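You operate a simulated robot arm through the tools that you are given. There is no shell and no other tool.

Carry out the task below with a simulated robot arm. There is one attempt and no reset: what you move stays moved.

JOB
Snap the red cap onto the pilot lamp in the socket, test it and put it in the blue tray.
Fine: set the knob to the volts printed on the lamp and let the green bar fill; knob at OFF, then the eject button; the cap stays on.

Only the result counts: the job must be done as asked and must still hold three seconds after the hand-in. Knocking over, shifting, dropping, spilling or breaking anything else fails it. Lids that push on must go on centred and level and be pressed home; caps that screw on are set level and turned clockwise until they are tight.

ROBOT AND FRAMES
A 6-joint arm with a fingered hand, fixed in place. Base frame: the origin is on the floor under the middle of its stand, x ahead of it, y to its left, z up; the work surface is at about z = 0.8. Lengths are in m, angles in rad, forces in N, time in s.
With the tool pointing down near the work surface it reaches from about 0.34 to 0.74 m from the base axis. Its first joint turns from -2.007 to 2.007 rad. Payload 4 kg.
The TCP is the grasp point between the finger pads, 0.026 m short of the fingertips. In the tool frame z runs along the fingers and y along their closing line. The gripper opens to 0.132 m; its body begins 0.073 m behind the TCP. The gripper is a hand of 4 fingers: y runs from the thumb to the fingers, the wrist lies at [0, 0, -0.239] in the tool frame.
Orientation is that of the tool frame in the base frame, as [roll, pitch, yaw] about the fixed x, y, z axes, in that order (R = Rz(yaw) Ry(pitch) Rx(roll)). With the fingers straight down and closing along the base's y, the tool's x points along the base's -x, its y along +y and its z along -z.

CONTROLS
- The arm moves only by the tool servo_tool. Its argument "increments" is a list of rows, each a list of 6 numbers: the shift along the tool's x, y, z in m, then the turn, a rotation vector about the tool's x, y, z in rad. In form: [[x, y, z, wx, wy, wz], ...]. A call has 1 to 20 rows; each row shifts and turns the commanded pose from where the row before left it, along the tool's axes as they then stand. A row lasts 0.2 s, in which the tool goes at most 0.05 m and 0.15 rad; a call with a longer step from one row to the next is refused whole. Where a pose cannot be reached the arm comes as near as it can. A force on the tool above 40 N (or 10 N above the force at the start of the call, whichever is more), or a blocked arm, ends the call early, and 0.2 s more pass. In this call time passes only in rows, and 0.2 s behind the last. The reply holds the time, the measured pose of the TCP, the force on the tool along the base axes, the opening and the grip force, in the units named above and with some noise, with the torque about the TCP (base axes, N m) and any sound that the robot's microphone picked up.
- Cameras (640 x 400 px; columns grow to the right, rows downward): "scene" is fixed at [0.0492, 0.5007, 1.5434]; the picture's right is [-0.33, -0.94, 0.00], its down [-0.69, 0.24, -0.68] and it looks along [0.64, -0.22, -0.73] (base axes); focal length 311 px, centre (320, 200). "wrist" rides on the gripper at [0.068, 0.002, -0.097] in the tool frame; the picture's right is [-0.03, 1.00, 0.00], its down [-0.82, -0.02, -0.58] and it looks along [-0.58, -0.01, 0.82] (tool axes); focal length 270 px, centre (320, 200).
- camera(camera): a new picture of that camera. No time passes.
- raise_lower(by): slides the trunk up (or, below 0, down) by that many m; the arm rides with it, the base frame stays. It gives what a move gives, with no picture.
- set_fingers(finger1, finger2, finger3, thumb_bend): sets how far each is bent, from 0 (flat) to 100 (curled in); at 30 the hand is open as for a grip, at 70 the pads meet at the TCP. One left out holds its place. A second passes; each finger stops where it meets its share of the squeeze, and holds until it gets a number again. It is the only way to open and close the hand. It gives what a move gives, with no picture; readings hold the bend of each and the force on the fingers (four entries, about 0 where the hand has none), thumb and palm.
- probe_pixels(camera, pixels): there is no depth. For up to 12 entries [column, row, z] of the newest picture of that camera ("zoom" is the newest enlarged one), the place [x, y] in the base frame at which the ray of that pixel passes the height z, good to about 0.003 m. No time passes.
- close_up(camera, box): a new picture of the part [left, top, right, bottom] of that camera's present view, enlarged. No time passes.
- sign_off(): hands the job in; it is judged then, once.

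Unless the task says otherwise, let go and move clear before handing in.

The tools are called after "Request:" by a JSON object that holds its "fn" and its "kwargs". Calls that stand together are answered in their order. servo_tool: Moves the arm, as the interface text tells. Its arguments: {"type":"object","properties":{"increments":{"type":"array","items":{"type":"array","items":{"type":"number"}}}},"required":["increments"]} The other tools are called the same way: raise_lower (by) moves the trunk up or down; set_fingers (finger1, finger2, finger3, thumb_bend) moves the fingers one by one; camera (camera) takes a picture; probe_pixels (camera, pixels) gives the place at which the rays of pixels pass given heights; close_up (camera, box) takes an enlarged picture of a part of a camera's view; sign_off () hands the job in.

At the start:

```text
t: 0.0
tcp_pos: [0.5184, 0.2062, 1.0918]
orientation: [3.141, 0.0, 3.141]
wrist_force: [0.2, -0.4, 0.4]
torque: [-0.02, 0.0, 0.02]
finger_gap: 0.1317
grasp_force: 0.0
shape: jaw
bend: [30.0, 30.0, 30.0, 30.0]
finger forces: [0.0, 0.0, 0.0, 0.0, 0.0, 0.0]
trunk travel left (down, up): [-0.875, 0.115]
```

scene: 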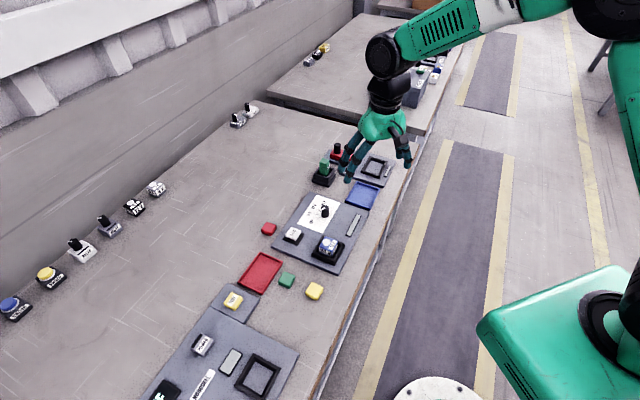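
wrist: 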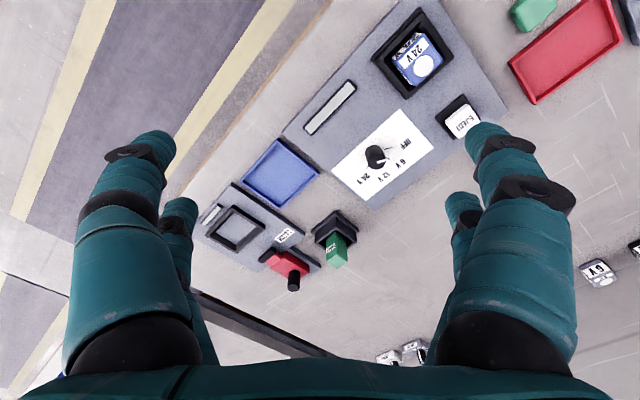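

The wrist view shows a panel with a lamp marked "24 V" in a socket (pixel ~415,60), a knob at (375,155), an eject button at (460,120) and a blue tray at (280,172). I'll take close-ups to read the details before moving.

Request:
{"fn": "close_up", "kwargs": {"camera": "scene", "box": [220, 140, 420, 300]}}

Request:
{"fn": "close_up", "kwargs": {"camera": "wrist", "box": [280, 0, 520, 210]}}

Request:
{"fn": "close_up", "kwargs": {"camera": "scene", "box": [130, 210, 370, 400]}}

```text
2.50 times, centred on (320, 220) of scene
```

zoom: 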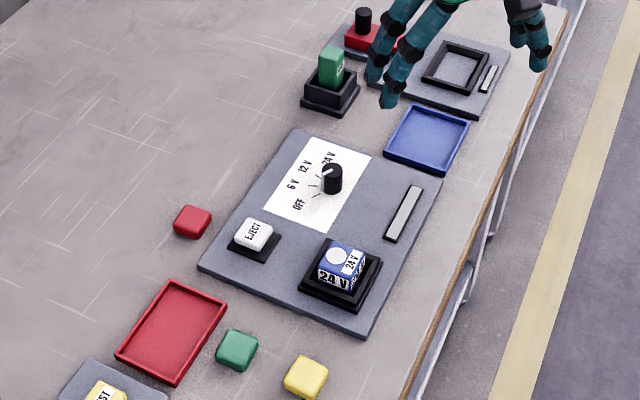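

```text
1.90 times, centred on (400, 105) of wrist
```

zoom: 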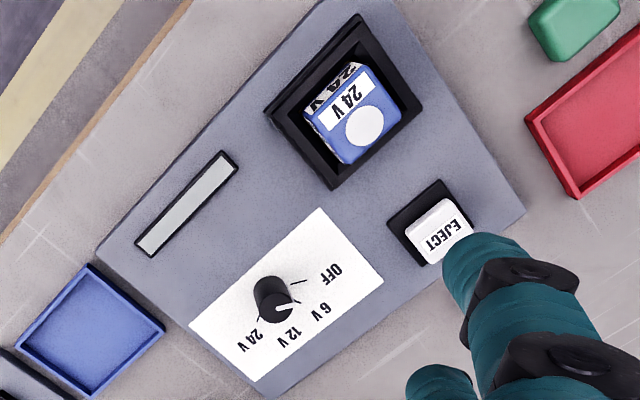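

```text
2.11 times, centred on (250, 305) of scene
```

zoom: 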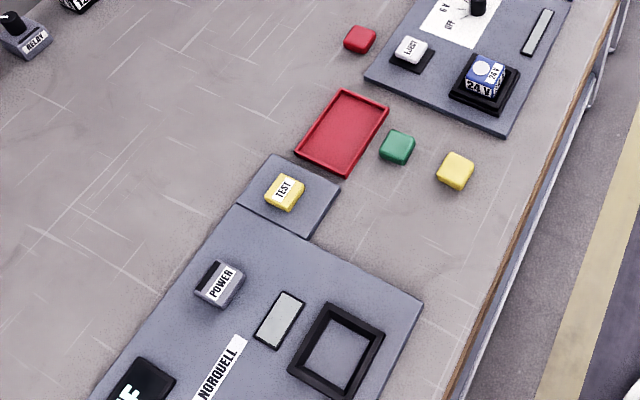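

The lamp in the socket is marked 24 V with a flat blue top; the loose red cap appears at scene (269,229), and the knob marks are OFF/6/12/24 V. I'll measure positions of the main items from both cameras.

Request:
{"fn": "close_up", "kwargs": {"camera": "scene", "box": [250, 190, 370, 280]}}

Request:
{"fn": "probe_pixels", "kwargs": {"camera": "scene", "pixels": [[269, 229, 0.82], [269, 229, 0.8], [328, 243, 0.86], [328, 243, 0.84], [323, 209, 0.84], [293, 234, 0.83], [361, 196, 0.805], [285, 280, 0.81], [314, 291, 0.81], [324, 165, 0.85]]}}

Request:
{"fn": "probe_pixels", "kwargs": {"camera": "wrist", "pixels": [[415, 60, 0.86], [415, 60, 0.84], [375, 155, 0.84], [375, 155, 0.82], [461, 120, 0.83], [280, 172, 0.805], [535, 12, 0.82], [330, 107, 0.81], [424, 65, 0.85]]}}

```text
4.44 times, centred on (310, 235) of scene
```

zoom: 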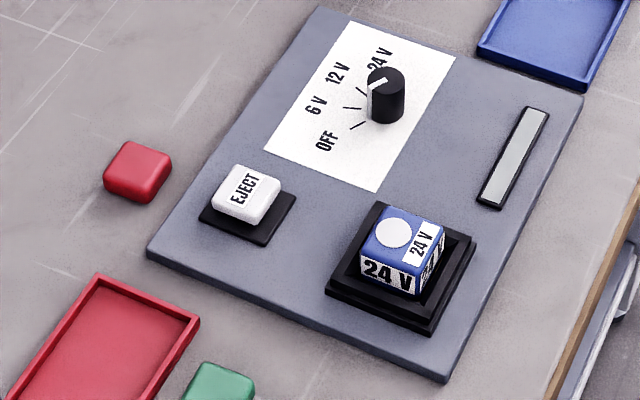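

```text
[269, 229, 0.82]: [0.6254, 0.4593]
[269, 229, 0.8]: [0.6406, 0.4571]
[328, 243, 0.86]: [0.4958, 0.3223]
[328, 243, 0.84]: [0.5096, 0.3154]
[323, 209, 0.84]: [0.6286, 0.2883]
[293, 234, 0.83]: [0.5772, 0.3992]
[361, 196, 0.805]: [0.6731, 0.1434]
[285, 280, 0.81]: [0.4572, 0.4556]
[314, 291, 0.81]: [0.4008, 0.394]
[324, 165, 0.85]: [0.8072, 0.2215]
```

```text
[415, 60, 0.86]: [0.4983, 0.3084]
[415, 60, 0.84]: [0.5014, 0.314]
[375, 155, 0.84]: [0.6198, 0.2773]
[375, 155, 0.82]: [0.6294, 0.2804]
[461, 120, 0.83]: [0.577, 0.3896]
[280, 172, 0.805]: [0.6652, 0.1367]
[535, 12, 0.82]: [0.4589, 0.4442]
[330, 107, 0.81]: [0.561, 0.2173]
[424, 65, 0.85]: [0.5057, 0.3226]
```

The red cap sits at about (0.63, 0.458), the lamp at (0.505, 0.318), the knob at (0.625, 0.285) and the eject button at (0.577, 0.395). The cap is close to the reach limit, so I'll move nearer it at a safe height and look again.

Request:
{"fn": "servo_tool", "kwargs": {"increments": [[-0.008, 0.03, 0.01, 0, 0, 0], [-0.008, 0.03, 0.01, 0, 0, 0], [-0.008, 0.03, 0.01, 0, 0, 0], [-0.008, 0.03, 0.01, 0, 0, 0], [-0.008, 0.03, 0.01, 0, 0, 0], [-0.008, 0.03, 0.01, 0, 0, 0], [-0.008, 0.03, 0.01, 0, 0, 0], [0, 0, 0.02, 0, 0, 0]]}}

Request:
{"fn": "camera", "kwargs": {"camera": "wrist"}}

Request:
{"fn": "camera", "kwargs": {"camera": "scene"}}

```text
t: 1.8
tcp_pos: [0.5735, 0.4143, 1.0018]
orientation: [3.141, 0.0, -3.142]
wrist_force: [0.1, -0.6, 0.6]
torque: [0.02, 0.0, -0.01]
finger_gap: 0.1318
grasp_force: 0.0
shape: jaw
bend: [30.0, 30.0, 30.0, 30.0]
finger forces: [0.1, 0.0, 0.0, 0.0, 0.1, 0.0]
trunk travel left (down, up): [-0.875, 0.115]
```

```text
taken
```

wrist: 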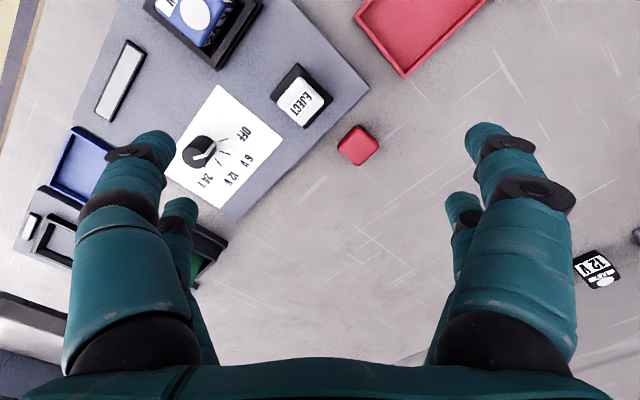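

```text
taken
```

scene: 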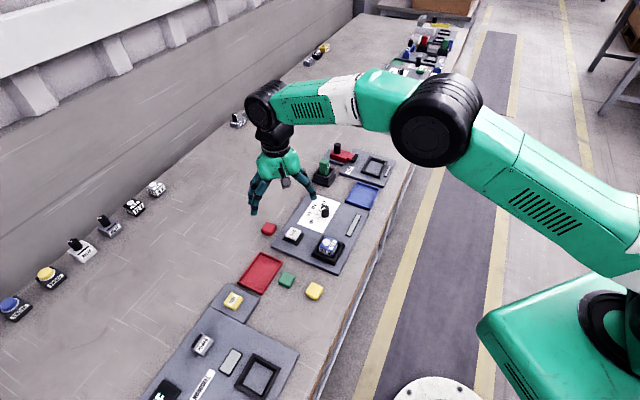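

The red cap is now clear at wrist (358,146), and the knob at (200,150) shows a white pointer line. I'll enlarge both and probe coordinates.

Request:
{"fn": "close_up", "kwargs": {"camera": "wrist", "box": [300, 100, 420, 190]}}

Request:
{"fn": "probe_pixels", "kwargs": {"camera": "wrist", "pixels": [[358, 140, 0.82], [358, 146, 0.81], [336, 147, 0.8], [360, 166, 0.8], [380, 148, 0.8], [200, 145, 0.84], [300, 98, 0.83], [200, 8, 0.85], [236, 222, 0.805], [370, 88, 0.805], [348, 190, 0.8]]}}

Request:
{"fn": "close_up", "kwargs": {"camera": "wrist", "box": [150, 90, 270, 220]}}

```text
4.44 times, centred on (360, 145) of wrist
```

zoom: 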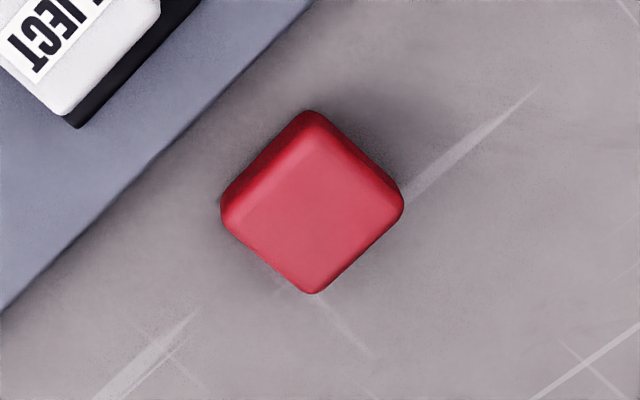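

```text
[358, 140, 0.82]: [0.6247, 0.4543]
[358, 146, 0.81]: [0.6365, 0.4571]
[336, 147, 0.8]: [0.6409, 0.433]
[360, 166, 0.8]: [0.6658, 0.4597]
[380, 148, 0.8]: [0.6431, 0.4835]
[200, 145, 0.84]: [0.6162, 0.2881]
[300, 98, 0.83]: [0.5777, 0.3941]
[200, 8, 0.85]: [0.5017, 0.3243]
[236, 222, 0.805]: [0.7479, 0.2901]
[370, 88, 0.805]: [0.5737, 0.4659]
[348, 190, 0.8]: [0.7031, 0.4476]
```

```text
3.08 times, centred on (210, 155) of wrist
```

zoom: 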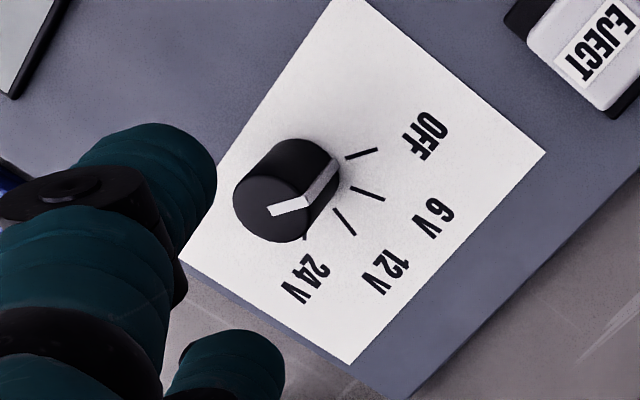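

The knob pointer lines up with OFF, and the cap (about 36 mm wide) is turned ~45°, the same as the panel. I'll turn the hand by 45° so it closes along the panel's edge direction and move above the cap to test the reach.

Request:
{"fn": "servo_tool", "kwargs": {"increments": [[0, 0, 0, 0, 0, -0.131], [0, 0, 0, 0, 0, -0.131], [0, 0, 0, 0, 0, -0.131], [0, 0, 0, 0, 0, -0.131], [0, 0, 0, 0, 0, -0.131], [0, 0, 0, 0, 0, -0.1304], [-0.026, -0.0054, 0, 0, 0, 0], [-0.026, -0.0054, 0, 0, 0, 0], [-0.026, -0.0054, 0, 0, 0, 0]]}}

Request:
{"fn": "camera", "kwargs": {"camera": "wrist"}}

Request:
{"fn": "close_up", "kwargs": {"camera": "scene", "box": [200, 80, 400, 260]}}

```text
t: 3.8
tcp_pos: [0.6032, 0.4285, 0.9975]
orientation: [3.141, -0.001, -2.356]
wrist_force: [0.0, 0.8, 0.2]
torque: [-0.02, -0.01, 0.0]
finger_gap: 0.1318
grasp_force: 0.0
shape: jaw
bend: [30.0, 30.0, 30.0, 30.0]
finger forces: [0.0, 0.0, 0.0, 0.0, 0.0, 0.0]
out of reach, approached as far as the arm can: row 8, 9
trunk travel left (down, up): [-0.875, 0.115]
```

```text
taken
```

wrist: 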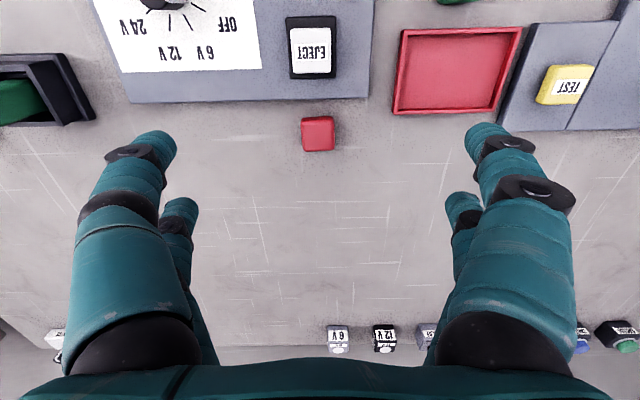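

```text
2.22 times, centred on (300, 170) of scene
```

zoom: 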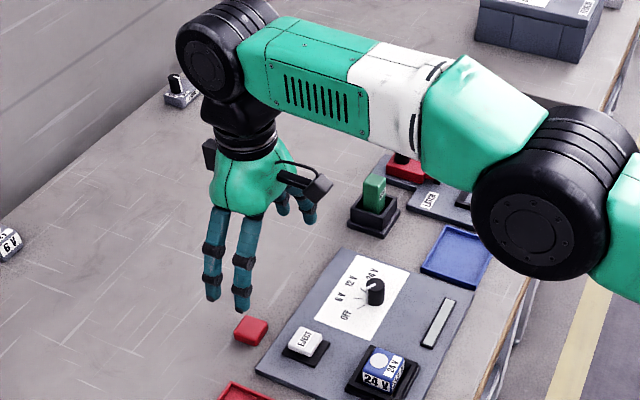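

The arm stops at about 0.74 m radius, about 5 cm short of the cap. I'll lower the trunk a little to see whether that gives more outward reach (fingertips remain above everything).

Request:
{"fn": "raise_lower", "kwargs": {"by": -0.08}}

Request:
{"fn": "servo_tool", "kwargs": {"increments": [[-0.02, -0.002, 0, 0, 0, 0], [-0.02, -0.002, 0, 0, 0, 0]]}}

Request:
{"fn": "camera", "kwargs": {"camera": "scene"}}

```text
t: 5.0
tcp_pos: [0.6025, 0.4273, 0.9179]
orientation: [3.141, -0.001, -2.358]
wrist_force: [-0.5, 0.2, -0.2]
torque: [-0.01, -0.01, -0.01]
finger_gap: 0.132
grasp_force: 0.1
shape: jaw
bend: [30.0, 30.0, 30.0, 30.0]
finger forces: [0.0, 0.0, 0.0, 0.0, 0.1, 0.1]
trunk travel left (down, up): [-0.795, 0.195]
```

```text
t: 5.6
tcp_pos: [0.602, 0.4272, 0.9171]
orientation: [-3.14, 0.001, -2.355]
wrist_force: [-0.3, 1.0, -0.3]
torque: [-0.01, -0.03, -0.03]
finger_gap: 0.1323
grasp_force: 0.1
shape: jaw
bend: [30.0, 30.0, 30.0, 30.0]
finger forces: [0.0, 0.1, 0.1, 0.0, 0.1, 0.0]
out of reach, approached as far as the arm can: row 1, 2
trunk travel left (down, up): [-0.795, 0.195]
```

```text
taken
```

scene: 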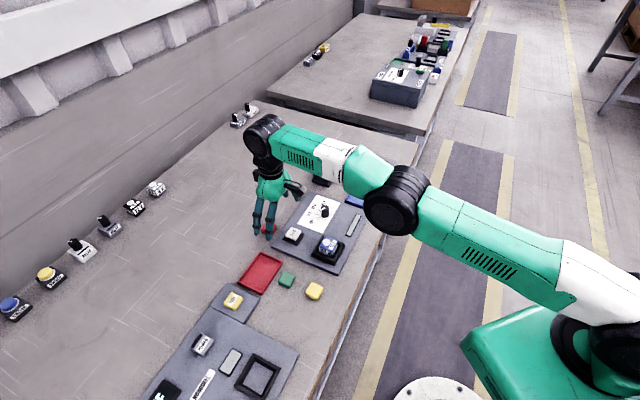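

The reach barely changes with height, so I'll have to tilt the tool outward about its closing axis (~13°) to reach the cap. First I'll learn which finger is which by bending finger1 and viewing the wrist camera.

Request:
{"fn": "set_fingers", "kwargs": {"finger1": 50}}

Request:
{"fn": "camera", "kwargs": {"camera": "wrist"}}

Request:
{"fn": "set_fingers", "kwargs": {"finger1": 50, "finger2": 50, "finger3": 50, "thumb_bend": 50}}

Request:
{"fn": "camera", "kwargs": {"camera": "wrist"}}

Request:
{"fn": "close_up", "kwargs": {"camera": "scene", "box": [220, 140, 340, 260]}}

```text
t: 6.6
tcp_pos: [0.6027, 0.427, 0.9172]
orientation: [3.141, -0.001, -2.355]
wrist_force: [-0.2, 0.5, 0.2]
torque: [0.0, 0.01, 0.01]
finger_gap: 0.0997
grasp_force: 0.1
shape: fingers
bend: [50.0, 30.0, 30.0, 30.0]
finger forces: [0.1, 0.0, 0.0, 0.1, 0.0, 0.0]
trunk travel left (down, up): [-0.795, 0.195]
```

```text
taken
```

wrist: 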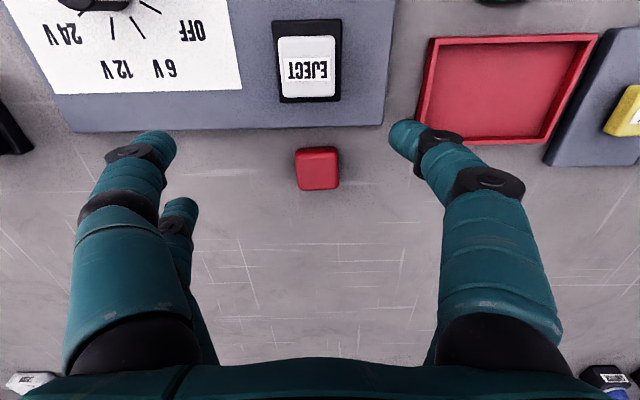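

```text
t: 7.6
tcp_pos: [0.6013, 0.4272, 0.9182]
orientation: [3.141, 0.0, -2.354]
wrist_force: [-1.2, 0.4, -0.2]
torque: [-0.04, 0.0, 0.02]
finger_gap: 0.0665
grasp_force: 0.1
shape: fingers
bend: [50.0, 50.0, 50.0, 50.0]
finger forces: [0.0, 0.0, 0.1, 0.1, 0.0, 0.1]
trunk travel left (down, up): [-0.795, 0.195]
```

```text
taken
```

wrist: 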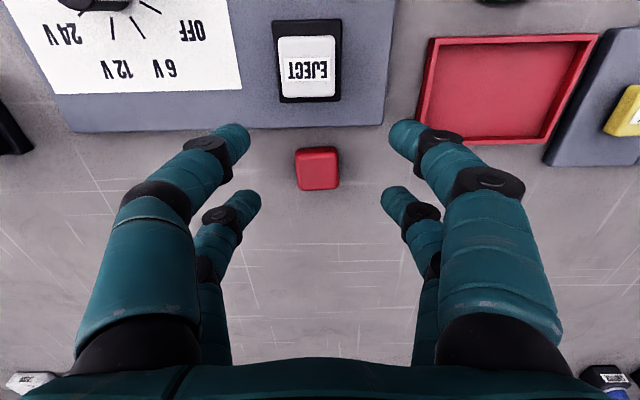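

```text
3.33 times, centred on (280, 200) of scene
```

zoom: 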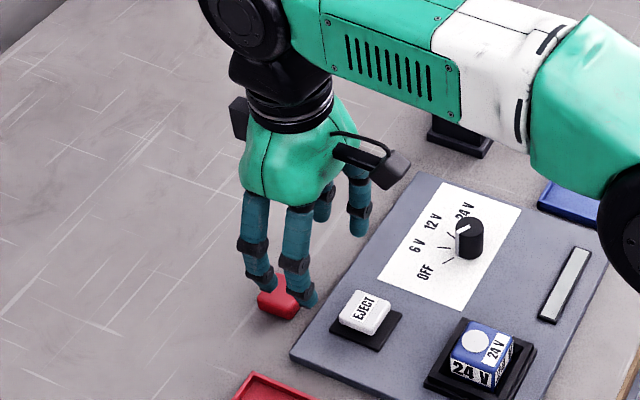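

Fingers sit in a 2×2 layout about ±18 mm along tool x, and they are clear of everything. Now I'll tilt the tool outward about its y axis by 0.24 rad and check the pose reply.

Request:
{"fn": "servo_tool", "kwargs": {"increments": [[0, 0, 0, 0, -0.08, 0], [0, 0, 0, 0, -0.08, 0], [0, 0, 0, 0, -0.08, 0]]}}

```text
t: 8.4
tcp_pos: [0.6026, 0.4277, 0.9183]
orientation: [-3.141, 0.243, -2.359]
wrist_force: [0.8, -0.1, 0.1]
torque: [-0.03, -0.01, 0.0]
finger_gap: 0.0665
grasp_force: 0.0
shape: fingers
bend: [50.0, 50.0, 50.0, 50.0]
finger forces: [0.0, 0.0, 0.1, 0.0, 0.0, 0.0]
trunk travel left (down, up): [-0.795, 0.195]
```

The tilt is set with the fingers pointing outward. I'll move about 3 cm outward at the same height and take a picture to locate the cap accurately.

Request:
{"fn": "servo_tool", "kwargs": {"increments": [[-0.0146, 0, 0.0036, 0, 0, 0], [-0.0146, 0, 0.0036, 0, 0, 0]]}}

Request:
{"fn": "camera", "kwargs": {"camera": "wrist"}}

Request:
{"fn": "close_up", "kwargs": {"camera": "wrist", "box": [230, 60, 410, 180]}}

```text
t: 9.0
tcp_pos: [0.6229, 0.4496, 0.9177]
orientation: [-3.141, 0.238, -2.357]
wrist_force: [0.6, 0.0, 0.6]
torque: [-0.02, -0.01, 0.03]
finger_gap: 0.0663
grasp_force: 0.0
shape: fingers
bend: [50.0, 50.0, 50.0, 50.0]
finger forces: [0.0, 0.0, 0.0, 0.0, 0.1, 0.1]
trunk travel left (down, up): [-0.795, 0.195]
```

```text
taken
```

wrist: 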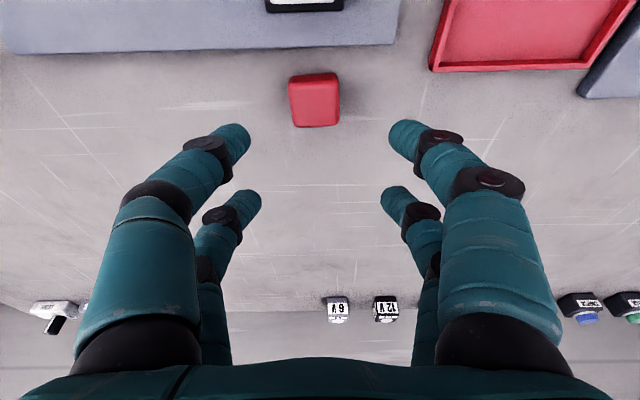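

```text
3.33 times, centred on (320, 120) of wrist
```

zoom: 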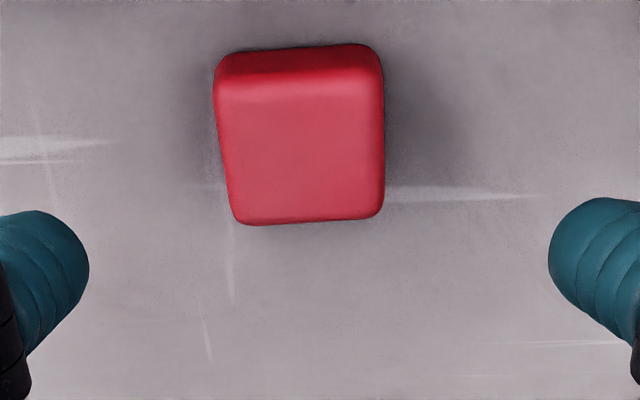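

The cap shows its near side (zoom rows 45–90) and top face (rows 90–220), slightly rotated relative to the hand. I'll probe these edges to get cap height, centre and yaw.

Request:
{"fn": "probe_pixels", "kwargs": {"camera": "zoom", "pixels": [[300, 46, 0.8], [300, 88, 0.815], [300, 88, 0.82], [300, 88, 0.825], [310, 218, 0.82], [310, 218, 0.815], [220, 90, 0.82], [382, 82, 0.82], [384, 208, 0.82], [237, 218, 0.82], [216, 60, 0.805], [383, 52, 0.805]]}}

```text
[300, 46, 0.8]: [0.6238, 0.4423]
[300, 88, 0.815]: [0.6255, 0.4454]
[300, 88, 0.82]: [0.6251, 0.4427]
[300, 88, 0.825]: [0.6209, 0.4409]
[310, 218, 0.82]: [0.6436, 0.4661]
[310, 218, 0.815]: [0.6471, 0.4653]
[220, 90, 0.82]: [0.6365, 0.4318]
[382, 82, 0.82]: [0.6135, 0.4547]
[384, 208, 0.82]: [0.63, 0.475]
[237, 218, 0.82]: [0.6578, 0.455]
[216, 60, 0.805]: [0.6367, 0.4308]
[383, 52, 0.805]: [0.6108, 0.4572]
```

The cap centre is about (0.635, 0.456), height ~2 cm, base ~36 mm, and its yaw is ~3° beyond the hand's. I'll ease the tilt slightly, turn 0.05 rad and drop to about 0.87 above the cap, then look again.

Request:
{"fn": "servo_tool", "kwargs": {"increments": [[0, 0, 0, -0.012, 0.05, -0.0485], [0.0004, -0.0024, 0.024, 0, 0, 0], [0.0004, -0.0023, 0.0237, 0, 0, 0]]}}

Request:
{"fn": "camera", "kwargs": {"camera": "wrist"}}

Request:
{"fn": "close_up", "kwargs": {"camera": "wrist", "box": [210, 50, 430, 220]}}

Request:
{"fn": "close_up", "kwargs": {"camera": "scene", "box": [220, 160, 340, 260]}}

```text
t: 9.8
tcp_pos: [0.6316, 0.4546, 0.8687]
orientation: [3.138, 0.189, -2.306]
wrist_force: [0.1, 0.9, 0.6]
torque: [-0.02, 0.0, 0.01]
finger_gap: 0.0664
grasp_force: 0.0
shape: fingers
bend: [50.0, 50.0, 50.0, 50.0]
finger forces: [0.0, 0.1, 0.0, 0.0, 0.1, 0.0]
trunk travel left (down, up): [-0.795, 0.195]
```

```text
taken
```

wrist: 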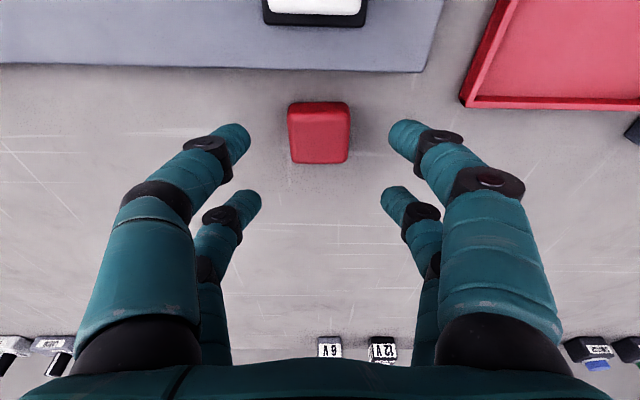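

```text
2.35 times, centred on (320, 135) of wrist
```

zoom: 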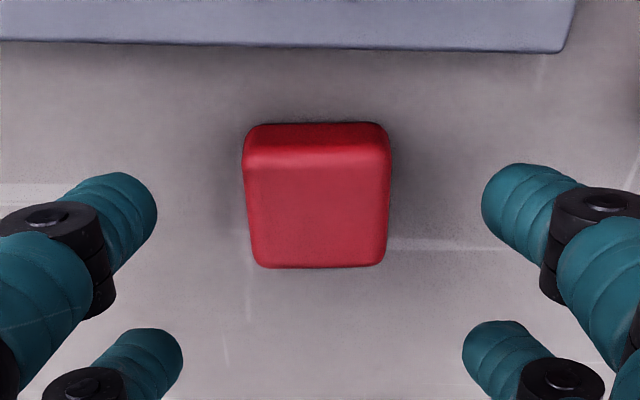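

```text
4.00 times, centred on (280, 210) of scene
```

zoom: 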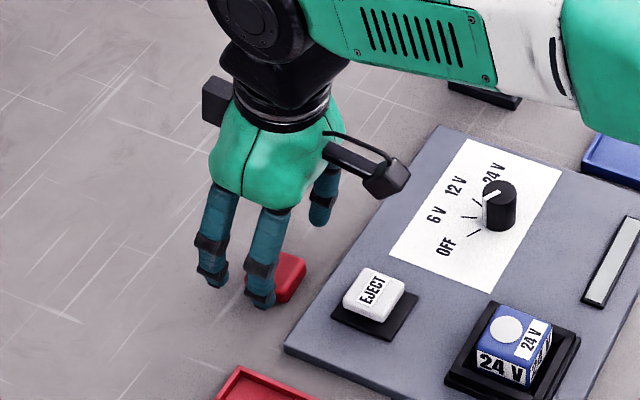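

The cap is now square to the hand and centred between the finger tips (zoom column ~318). I'll probe its edges once more to fix the radial position before descending.

Request:
{"fn": "probe_pixels", "kwargs": {"camera": "wrist", "pixels": [[320, 102, 0.8], [320, 162, 0.818], [320, 118, 0.82], [320, 140, 0.82], [288, 112, 0.808], [352, 112, 0.808], [320, 162, 0.815]]}}

Request:
{"fn": "probe_pixels", "kwargs": {"camera": "zoom", "pixels": [[290, 275, 0.82], [290, 275, 0.81]]}}

```text
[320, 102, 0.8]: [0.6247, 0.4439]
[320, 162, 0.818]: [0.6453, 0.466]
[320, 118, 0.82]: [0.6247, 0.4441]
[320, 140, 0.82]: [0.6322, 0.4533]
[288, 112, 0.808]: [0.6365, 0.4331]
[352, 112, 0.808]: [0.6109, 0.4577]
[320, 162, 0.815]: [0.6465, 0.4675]
```

```text
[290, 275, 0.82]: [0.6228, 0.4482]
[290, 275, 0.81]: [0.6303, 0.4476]
```

The cap centre lies ~6 mm outward of the TCP as intended for the tilted tool. I'll descend about 35 mm around it in small steps.

Request:
{"fn": "servo_tool", "kwargs": {"increments": [[0.0019, 0, 0.0117, 0, 0, 0], [0.0019, 0, 0.0117, 0, 0, 0], [0.0019, 0, 0.0112, 0, 0, 0]]}}

Request:
{"fn": "close_up", "kwargs": {"camera": "wrist", "box": [190, 60, 450, 240]}}

Request:
{"fn": "close_up", "kwargs": {"camera": "scene", "box": [220, 160, 340, 260]}}

```text
t: 10.6
tcp_pos: [0.6334, 0.4539, 0.8366]
orientation: [3.14, 0.193, -2.307]
wrist_force: [-1.3, -0.6, 6.1]
torque: [-0.03, 0.13, 0.0]
finger_gap: 0.0664
grasp_force: 3.1
shape: fingers
bend: [50.0, 50.0, 50.0, 50.0]
finger forces: [4.2, 0.0, 0.0, 0.0, 1.8, 0.0]
trunk travel left (down, up): [-0.795, 0.195]
```

```text
2.22 times, centred on (320, 150) of wrist
```

zoom: 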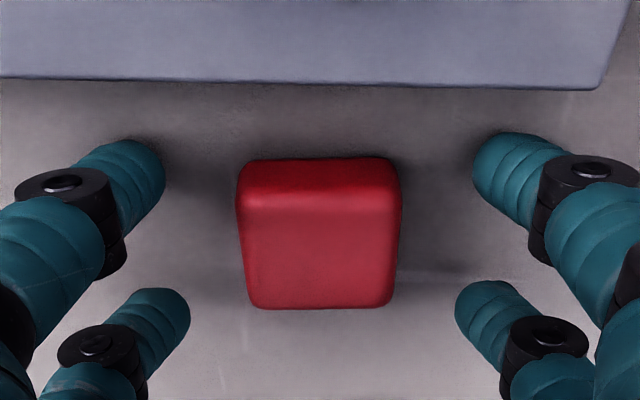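

```text
4.00 times, centred on (280, 210) of scene
```

zoom: 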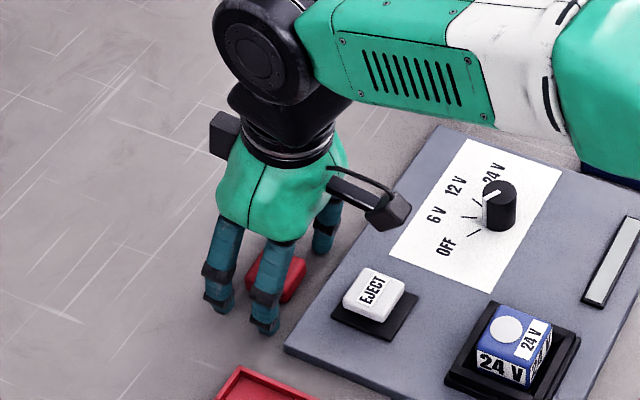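

The inner fingertips just touch the table (6 N), so I'm at the lowest point. I'll raise 3 mm, ease the tilt a bit so both finger pairs sit at similar height, and then close gently on the cap.

Request:
{"fn": "servo_tool", "kwargs": {"increments": [[-0.0006, 0, -0.003, 0, 0, 0], [0, 0, 0, 0, 0.035, 0]]}}

Request:
{"fn": "set_fingers", "kwargs": {"finger1": 56, "finger2": 56, "finger3": 56, "thumb_bend": 56}}

Request:
{"fn": "close_up", "kwargs": {"camera": "wrist", "box": [190, 60, 450, 240]}}

```text
t: 11.2
tcp_pos: [0.6327, 0.4528, 0.8383]
orientation: [3.139, 0.154, -2.307]
wrist_force: [0.5, 0.2, -0.1]
torque: [0.03, -0.03, 0.03]
finger_gap: 0.0661
grasp_force: 0.0
shape: fingers
bend: [50.0, 50.0, 50.0, 50.0]
finger forces: [0.0, 0.0, 0.0, 0.0, 0.1, 0.1]
trunk travel left (down, up): [-0.795, 0.195]
```

```text
t: 12.2
tcp_pos: [0.6319, 0.4536, 0.8383]
orientation: [3.139, 0.153, -2.307]
wrist_force: [-0.2, -0.3, -0.3]
torque: [0.02, 0.03, 0.0]
finger_gap: 0.0462
grasp_force: 0.0
shape: fingers
bend: [56.0, 56.0, 56.0, 56.0]
finger forces: [0.0, 0.0, 0.0, 0.1, 0.0, 0.0]
trunk travel left (down, up): [-0.795, 0.195]
```

```text
2.22 times, centred on (320, 150) of wrist
```

zoom: 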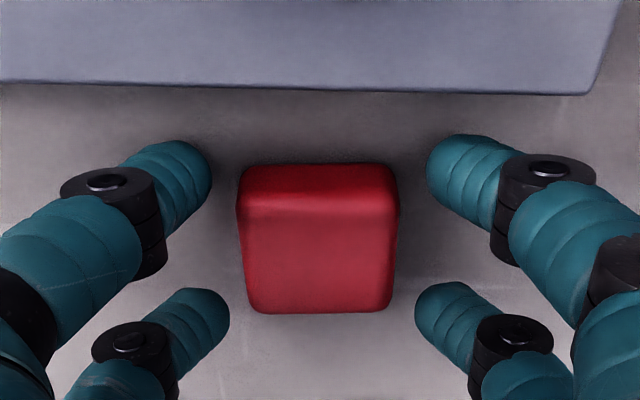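

The finger pairs are centred about the cap both ways and nothing touches yet (gap 46 mm). I'll close onto the cap.

Request:
{"fn": "set_fingers", "kwargs": {"finger1": 64, "finger2": 64, "finger3": 64, "thumb_bend": 64}}

Request:
{"fn": "close_up", "kwargs": {"camera": "wrist", "box": [190, 60, 450, 240]}}

Request:
{"fn": "close_up", "kwargs": {"camera": "scene", "box": [220, 160, 340, 260]}}

```text
t: 13.2
tcp_pos: [0.631, 0.452, 0.8384]
orientation: [3.139, 0.155, -2.307]
wrist_force: [0.2, -0.3, -1.1]
torque: [-0.01, -0.02, -0.02]
finger_gap: 0.0323
grasp_force: 6.1
shape: fingers
bend: [60.0, 60.0, 60.0, 62.0]
finger forces: [3.1, 3.2, 2.8, 0.0, 3.5, 0.0]
trunk travel left (down, up): [-0.795, 0.195]
```

```text
2.22 times, centred on (320, 150) of wrist
```

zoom: 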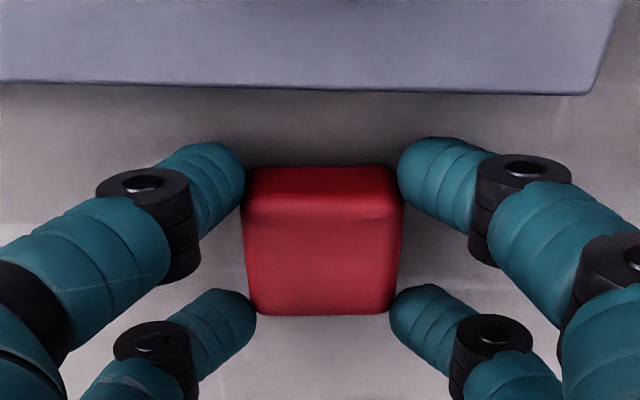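

```text
4.00 times, centred on (280, 210) of scene
```

zoom: 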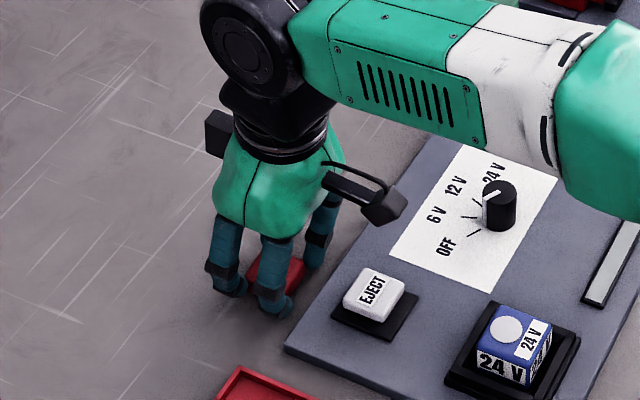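

All four digits hold the cap with ~3 N each. I'll lift it straight up and check that it stays in the grip.

Request:
{"fn": "servo_tool", "kwargs": {"increments": [[-0.0008, 0, -0.005, 0, 0, 0], [-0.0023, 0, -0.015, 0, 0, 0], [-0.0031, 0, -0.0198, 0, 0, 0], [-0.0031, 0, -0.0198, 0, 0, 0], [-0.0031, 0, -0.0198, 0, 0, 0]]}}

Request:
{"fn": "camera", "kwargs": {"camera": "wrist"}}

Request:
{"fn": "close_up", "kwargs": {"camera": "scene", "box": [220, 140, 360, 260]}}

```text
t: 14.4
tcp_pos: [0.6287, 0.449, 0.919]
orientation: [3.138, 0.155, -2.306]
wrist_force: [0.7, -0.5, 0.6]
torque: [0.01, 0.02, 0.01]
finger_gap: 0.0325
grasp_force: 6.1
shape: fingers
bend: [60.0, 60.0, 60.0, 62.0]
finger forces: [3.2, 3.2, 2.8, 0.0, 3.6, 0.1]
out of reach, approached as far as the arm can: row 5
trunk travel left (down, up): [-0.795, 0.195]
```

```text
taken
```

wrist: 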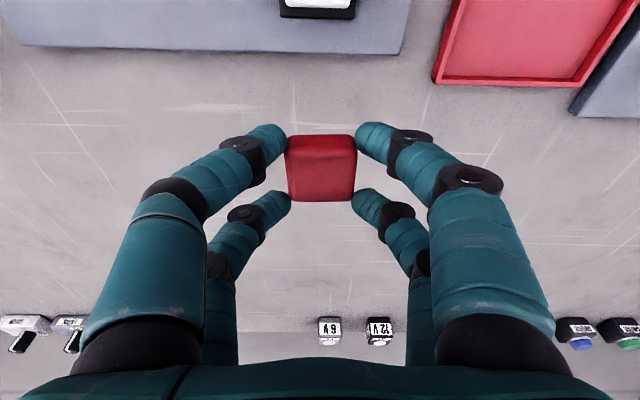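

```text
3.33 times, centred on (290, 200) of scene
```

zoom: 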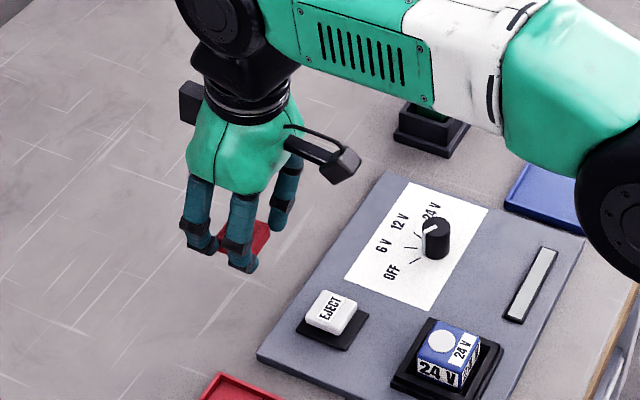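

The cap is held securely and level with the table. I'll carry it inward toward the lamp at a raised height, stopping short so the wrist camera can view the lamp.

Request:
{"fn": "servo_tool", "kwargs": {"increments": [[0.0267, 0.0014, -0.0102, 0, 0, 0], [0.0267, 0.0014, -0.0102, 0, 0, 0], [0.0267, 0.0014, -0.0102, 0, 0, 0], [0.0267, 0.0014, -0.0102, 0, 0, 0], [0.0267, 0.0014, -0.0102, 0, 0, 0]]}}

Request:
{"fn": "camera", "kwargs": {"camera": "wrist"}}

Request:
{"fn": "camera", "kwargs": {"camera": "scene"}}

```text
t: 15.6
tcp_pos: [0.5292, 0.3484, 0.9481]
orientation: [-3.141, 0.155, -2.307]
wrist_force: [0.2, -0.1, -2.1]
torque: [-0.01, -0.03, 0.02]
finger_gap: 0.0325
grasp_force: 6.1
shape: fingers
bend: [60.0, 60.0, 60.0, 62.0]
finger forces: [2.9, 3.2, 2.7, 0.1, 3.4, 0.0]
trunk travel left (down, up): [-0.795, 0.195]
```

```text
taken
```

wrist: 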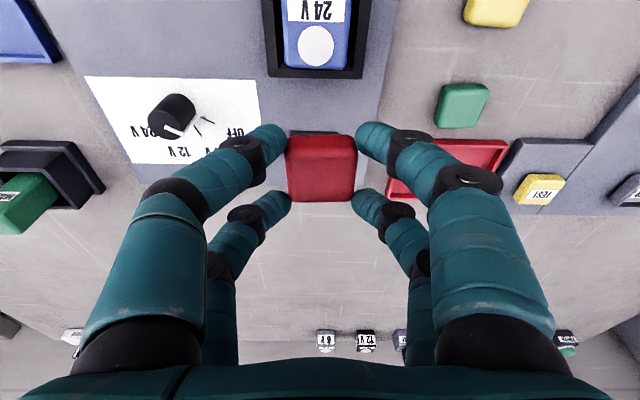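

```text
taken
```

scene: 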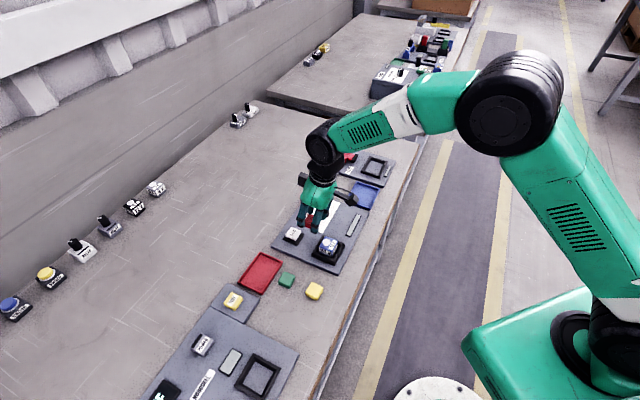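

The lamp is visible at wrist (317,35) with its socket rim. I'll zoom in from both cameras to measure its top face, height and yaw.

Request:
{"fn": "close_up", "kwargs": {"camera": "wrist", "box": [240, 0, 400, 100]}}

Request:
{"fn": "close_up", "kwargs": {"camera": "scene", "box": [296, 220, 360, 276]}}

```text
4.00 times, centred on (320, 50) of wrist
```

zoom: 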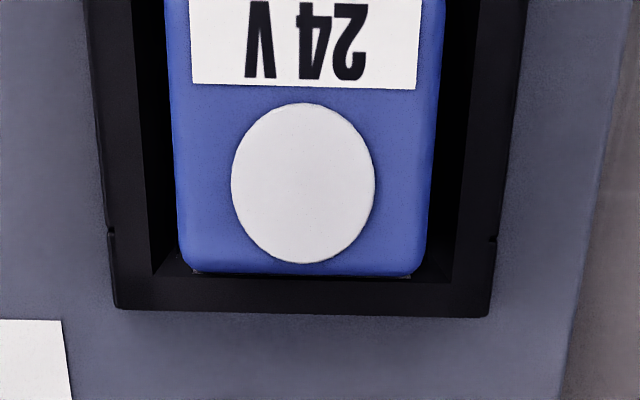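

```text
7.14 times, centred on (328, 248) of scene
```

zoom: 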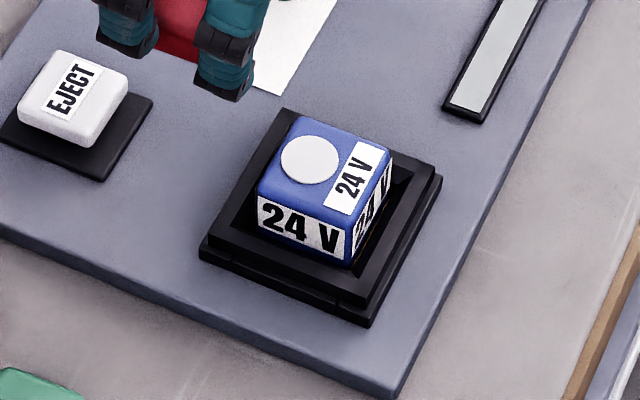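

I want the full lamp in the wrist view, so I'll raise the hand and move inward a little while holding the cap, which puts the lamp lower in the picture.

Request:
{"fn": "servo_tool", "kwargs": {"increments": [[0.0189, 0, -0.0255, 0, 0, 0], [0.0189, 0, -0.0255, 0, 0, 0], [0.0189, 0, -0.0255, 0, 0, 0]]}}

Request:
{"fn": "camera", "kwargs": {"camera": "wrist"}}

Request:
{"fn": "close_up", "kwargs": {"camera": "wrist", "box": [240, 40, 400, 140]}}

```text
t: 16.4
tcp_pos: [0.4853, 0.3, 1.0145]
orientation: [3.141, 0.156, -2.308]
wrist_force: [-0.1, -0.2, 0.8]
torque: [-0.01, 0.01, 0.0]
finger_gap: 0.0322
grasp_force: 6.6
shape: fingers
bend: [60.0, 60.0, 60.0, 62.0]
finger forces: [2.9, 3.2, 2.8, 0.1, 3.5, 0.0]
trunk travel left (down, up): [-0.795, 0.195]
```

```text
taken
```

wrist: 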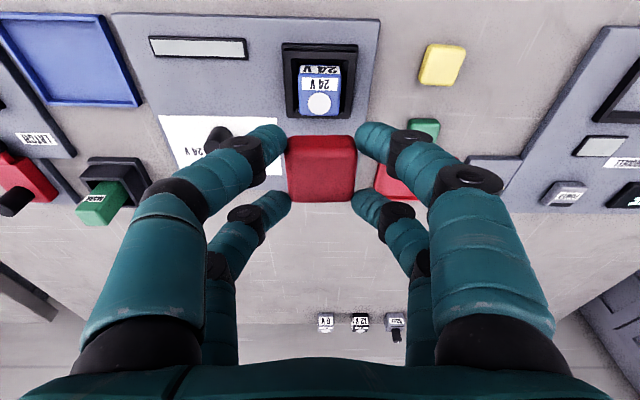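

```text
4.00 times, centred on (320, 90) of wrist
```

zoom: 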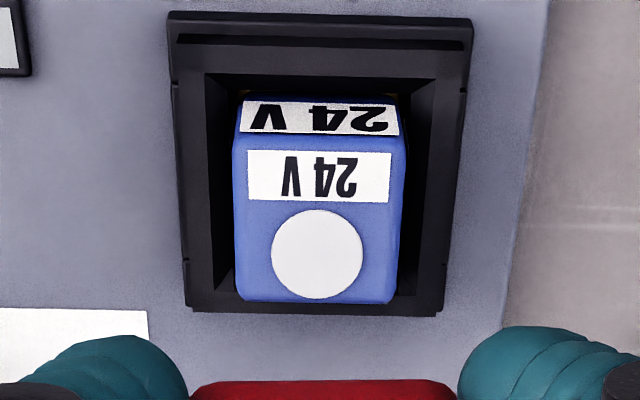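

Here the lamp's whole top face is visible (zoom rows 138–302) with the white disc at (317,253). I'll triangulate the disc and corners using both cameras.

Request:
{"fn": "probe_pixels", "kwargs": {"camera": "zoom", "pixels": [[317, 253, 0.83], [317, 253, 0.84], [317, 253, 0.85], [317, 253, 0.86], [236, 142, 0.845], [404, 142, 0.845], [395, 298, 0.845], [238, 298, 0.845], [170, 20, 0.82], [470, 24, 0.82], [440, 312, 0.82], [190, 305, 0.82]]}}

Request:
{"fn": "probe_pixels", "kwargs": {"camera": "scene", "pixels": [[326.6, 242.4, 0.83], [326.6, 242.4, 0.84], [326.6, 242.4, 0.85], [326.6, 242.4, 0.86], [325.9, 236.4, 0.845], [329.8, 242.1, 0.845], [324.2, 252.5, 0.845], [311.3, 246.6, 0.845]]}}

```text
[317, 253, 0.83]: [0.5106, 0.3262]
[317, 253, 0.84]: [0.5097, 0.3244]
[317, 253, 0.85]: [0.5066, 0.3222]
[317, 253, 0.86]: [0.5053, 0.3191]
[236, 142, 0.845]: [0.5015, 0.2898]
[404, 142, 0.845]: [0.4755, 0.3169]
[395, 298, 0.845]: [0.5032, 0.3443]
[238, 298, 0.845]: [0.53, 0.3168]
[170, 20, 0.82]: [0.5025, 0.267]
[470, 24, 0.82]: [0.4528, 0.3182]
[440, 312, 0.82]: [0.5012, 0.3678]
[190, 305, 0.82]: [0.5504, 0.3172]
```

```text
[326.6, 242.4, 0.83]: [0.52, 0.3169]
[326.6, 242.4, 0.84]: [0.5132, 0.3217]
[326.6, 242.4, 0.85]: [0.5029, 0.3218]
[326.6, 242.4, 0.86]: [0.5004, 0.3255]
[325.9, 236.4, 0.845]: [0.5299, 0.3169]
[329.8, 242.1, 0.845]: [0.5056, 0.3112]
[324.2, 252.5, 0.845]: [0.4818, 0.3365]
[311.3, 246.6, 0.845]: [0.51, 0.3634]
```

The lamp top is at z ≈ 0.845, centre about (0.502, 0.317), yaw ≈ 45°, consistent with the rim centre. Let me zoom on the cap held in the hand to confirm its offset and yaw relative to the fingers.

Request:
{"fn": "close_up", "kwargs": {"camera": "wrist", "box": [256, 110, 384, 220]}}

Request:
{"fn": "close_up", "kwargs": {"camera": "scene", "box": [290, 140, 390, 260]}}

```text
3.64 times, centred on (320, 165) of wrist
```

zoom: 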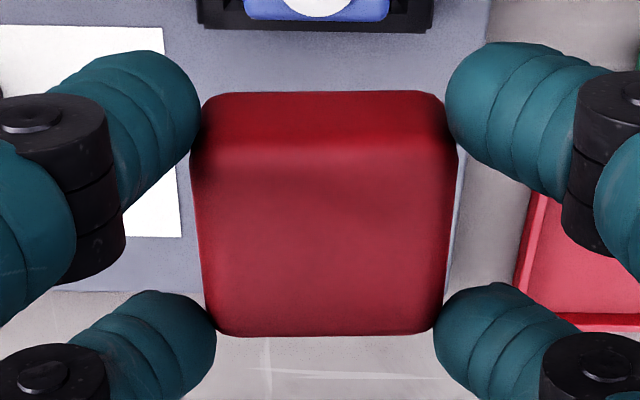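

```text
3.33 times, centred on (340, 200) of scene
```

zoom: 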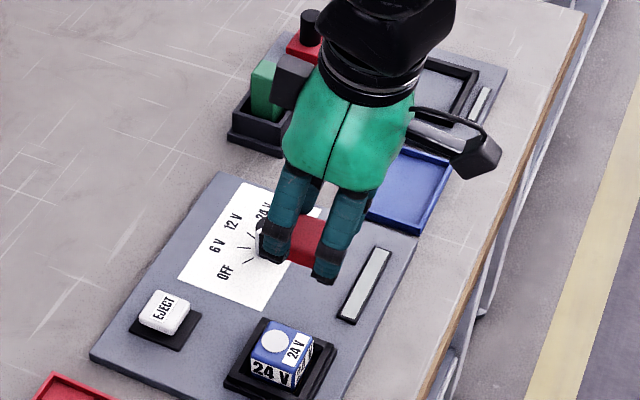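

The cap sits squarely in the fingers, its centre ~6–7 mm outward of the TCP. I'll rotate the hand to the lamp's 45° yaw and descend to about 2 cm above contact over the lamp centre.

Request:
{"fn": "servo_tool", "kwargs": {"increments": [[0, 0, 0, 0.0077, 0, 0.0494], [0, 0.0002, 0.0277, 0, 0, 0], [0, 0.0002, 0.0277, 0, 0, 0], [0, 0, 0.0277, 0, 0, 0], [-0.0003, 0, 0.0267, 0, 0, 0]]}}

Request:
{"fn": "camera", "kwargs": {"camera": "wrist"}}

Request:
{"fn": "close_up", "kwargs": {"camera": "wrist", "box": [240, 70, 400, 210]}}

Request:
{"fn": "close_up", "kwargs": {"camera": "scene", "box": [290, 200, 370, 280]}}

```text
t: 17.6
tcp_pos: [0.4947, 0.3122, 0.9047]
orientation: [3.14, 0.155, -2.357]
wrist_force: [0.2, -0.4, -0.3]
torque: [0.01, -0.01, 0.01]
finger_gap: 0.0324
grasp_force: 6.1
shape: fingers
bend: [60.0, 60.0, 60.0, 62.0]
finger forces: [2.8, 3.3, 2.9, 0.1, 3.4, 0.0]
trunk travel left (down, up): [-0.795, 0.195]
```

```text
taken
```

wrist: 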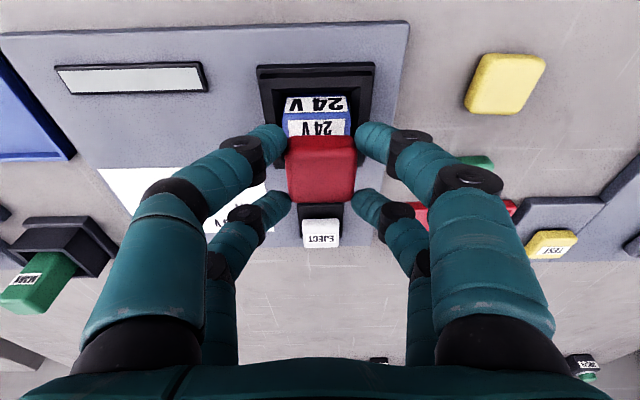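

```text
2.86 times, centred on (320, 140) of wrist
```

zoom: 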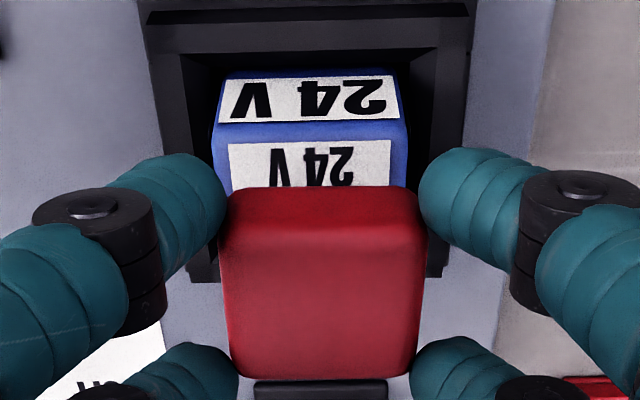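

```text
5.00 times, centred on (330, 240) of scene
```

zoom: 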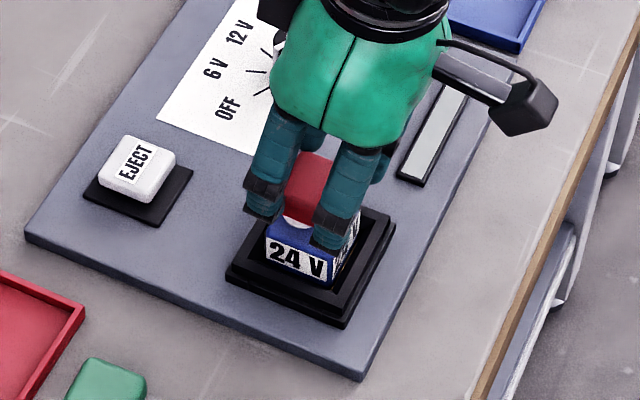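

The lamp's near edge (zoom row ~130, centre column 311) versus the cap's bottom edge (row ~190, column ~323) shows the cap needs ~2 mm toward the thumb side and ~2.5 mm outward. I'll apply that while lowering 12 mm, and recheck.

Request:
{"fn": "servo_tool", "kwargs": {"increments": [[-0.0025, -0.0022, 0.0004, 0, 0, 0], [0.0018, 0, 0.0119, 0, 0, 0]]}}

Request:
{"fn": "close_up", "kwargs": {"camera": "wrist", "box": [240, 70, 400, 210]}}

Request:
{"fn": "close_up", "kwargs": {"camera": "scene", "box": [300, 210, 360, 270]}}

```text
t: 18.2
tcp_pos: [0.4988, 0.3124, 0.8944]
orientation: [3.14, 0.156, -2.356]
wrist_force: [0.1, -0.8, -0.7]
torque: [0.02, -0.03, 0.01]
finger_gap: 0.0321
grasp_force: 5.7
shape: fingers
bend: [60.0, 60.0, 60.0, 62.0]
finger forces: [3.0, 3.2, 2.8, 0.0, 3.4, 0.0]
trunk travel left (down, up): [-0.795, 0.195]
```

```text
2.86 times, centred on (320, 140) of wrist
```

zoom: 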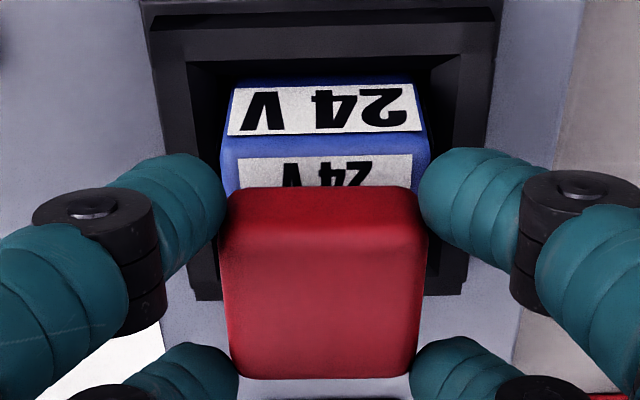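

```text
6.67 times, centred on (330, 240) of scene
```

zoom: 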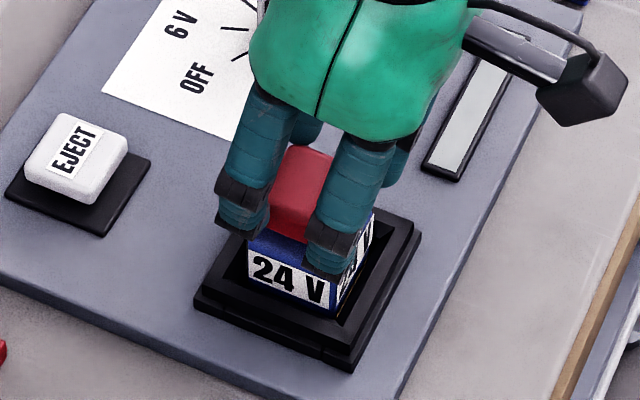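

The cap and lamp are now aligned within ~1 mm both ways. I'll lower in small steps until contact and watch the force.

Request:
{"fn": "servo_tool", "kwargs": {"increments": [[0.0006, 0, 0.004, 0, 0, 0], [0.0006, 0, 0.004, 0, 0, 0], [0.0003, 0, 0.002, 0, 0, 0]]}}

Request:
{"fn": "close_up", "kwargs": {"camera": "wrist", "box": [240, 70, 400, 210]}}

Request:
{"fn": "close_up", "kwargs": {"camera": "scene", "box": [300, 210, 360, 270]}}

```text
t: 19.0
tcp_pos: [0.4995, 0.3141, 0.8859]
orientation: [3.138, 0.158, -2.356]
wrist_force: [-1.0, -1.2, 5.5]
torque: [0.02, 0.01, 0.02]
finger_gap: 0.0318
grasp_force: 7.5
shape: fingers
bend: [60.0, 60.0, 60.0, 62.0]
finger forces: [3.6, 3.8, 3.3, 0.0, 4.3, 0.0]
trunk travel left (down, up): [-0.795, 0.195]
```

```text
2.86 times, centred on (320, 140) of wrist
```

zoom: 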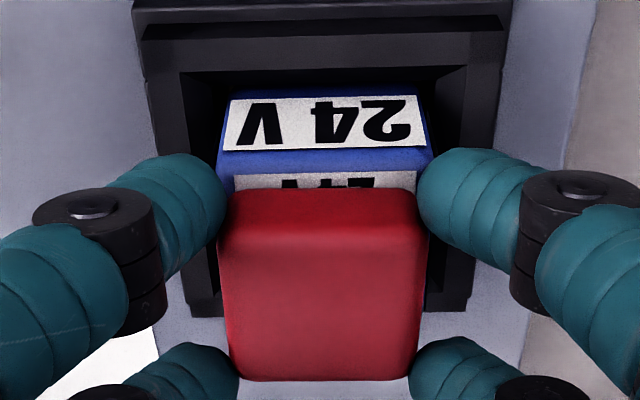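

```text
6.67 times, centred on (330, 240) of scene
```

zoom: 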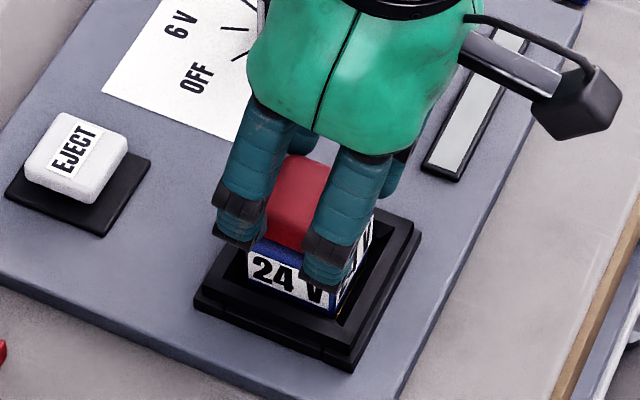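

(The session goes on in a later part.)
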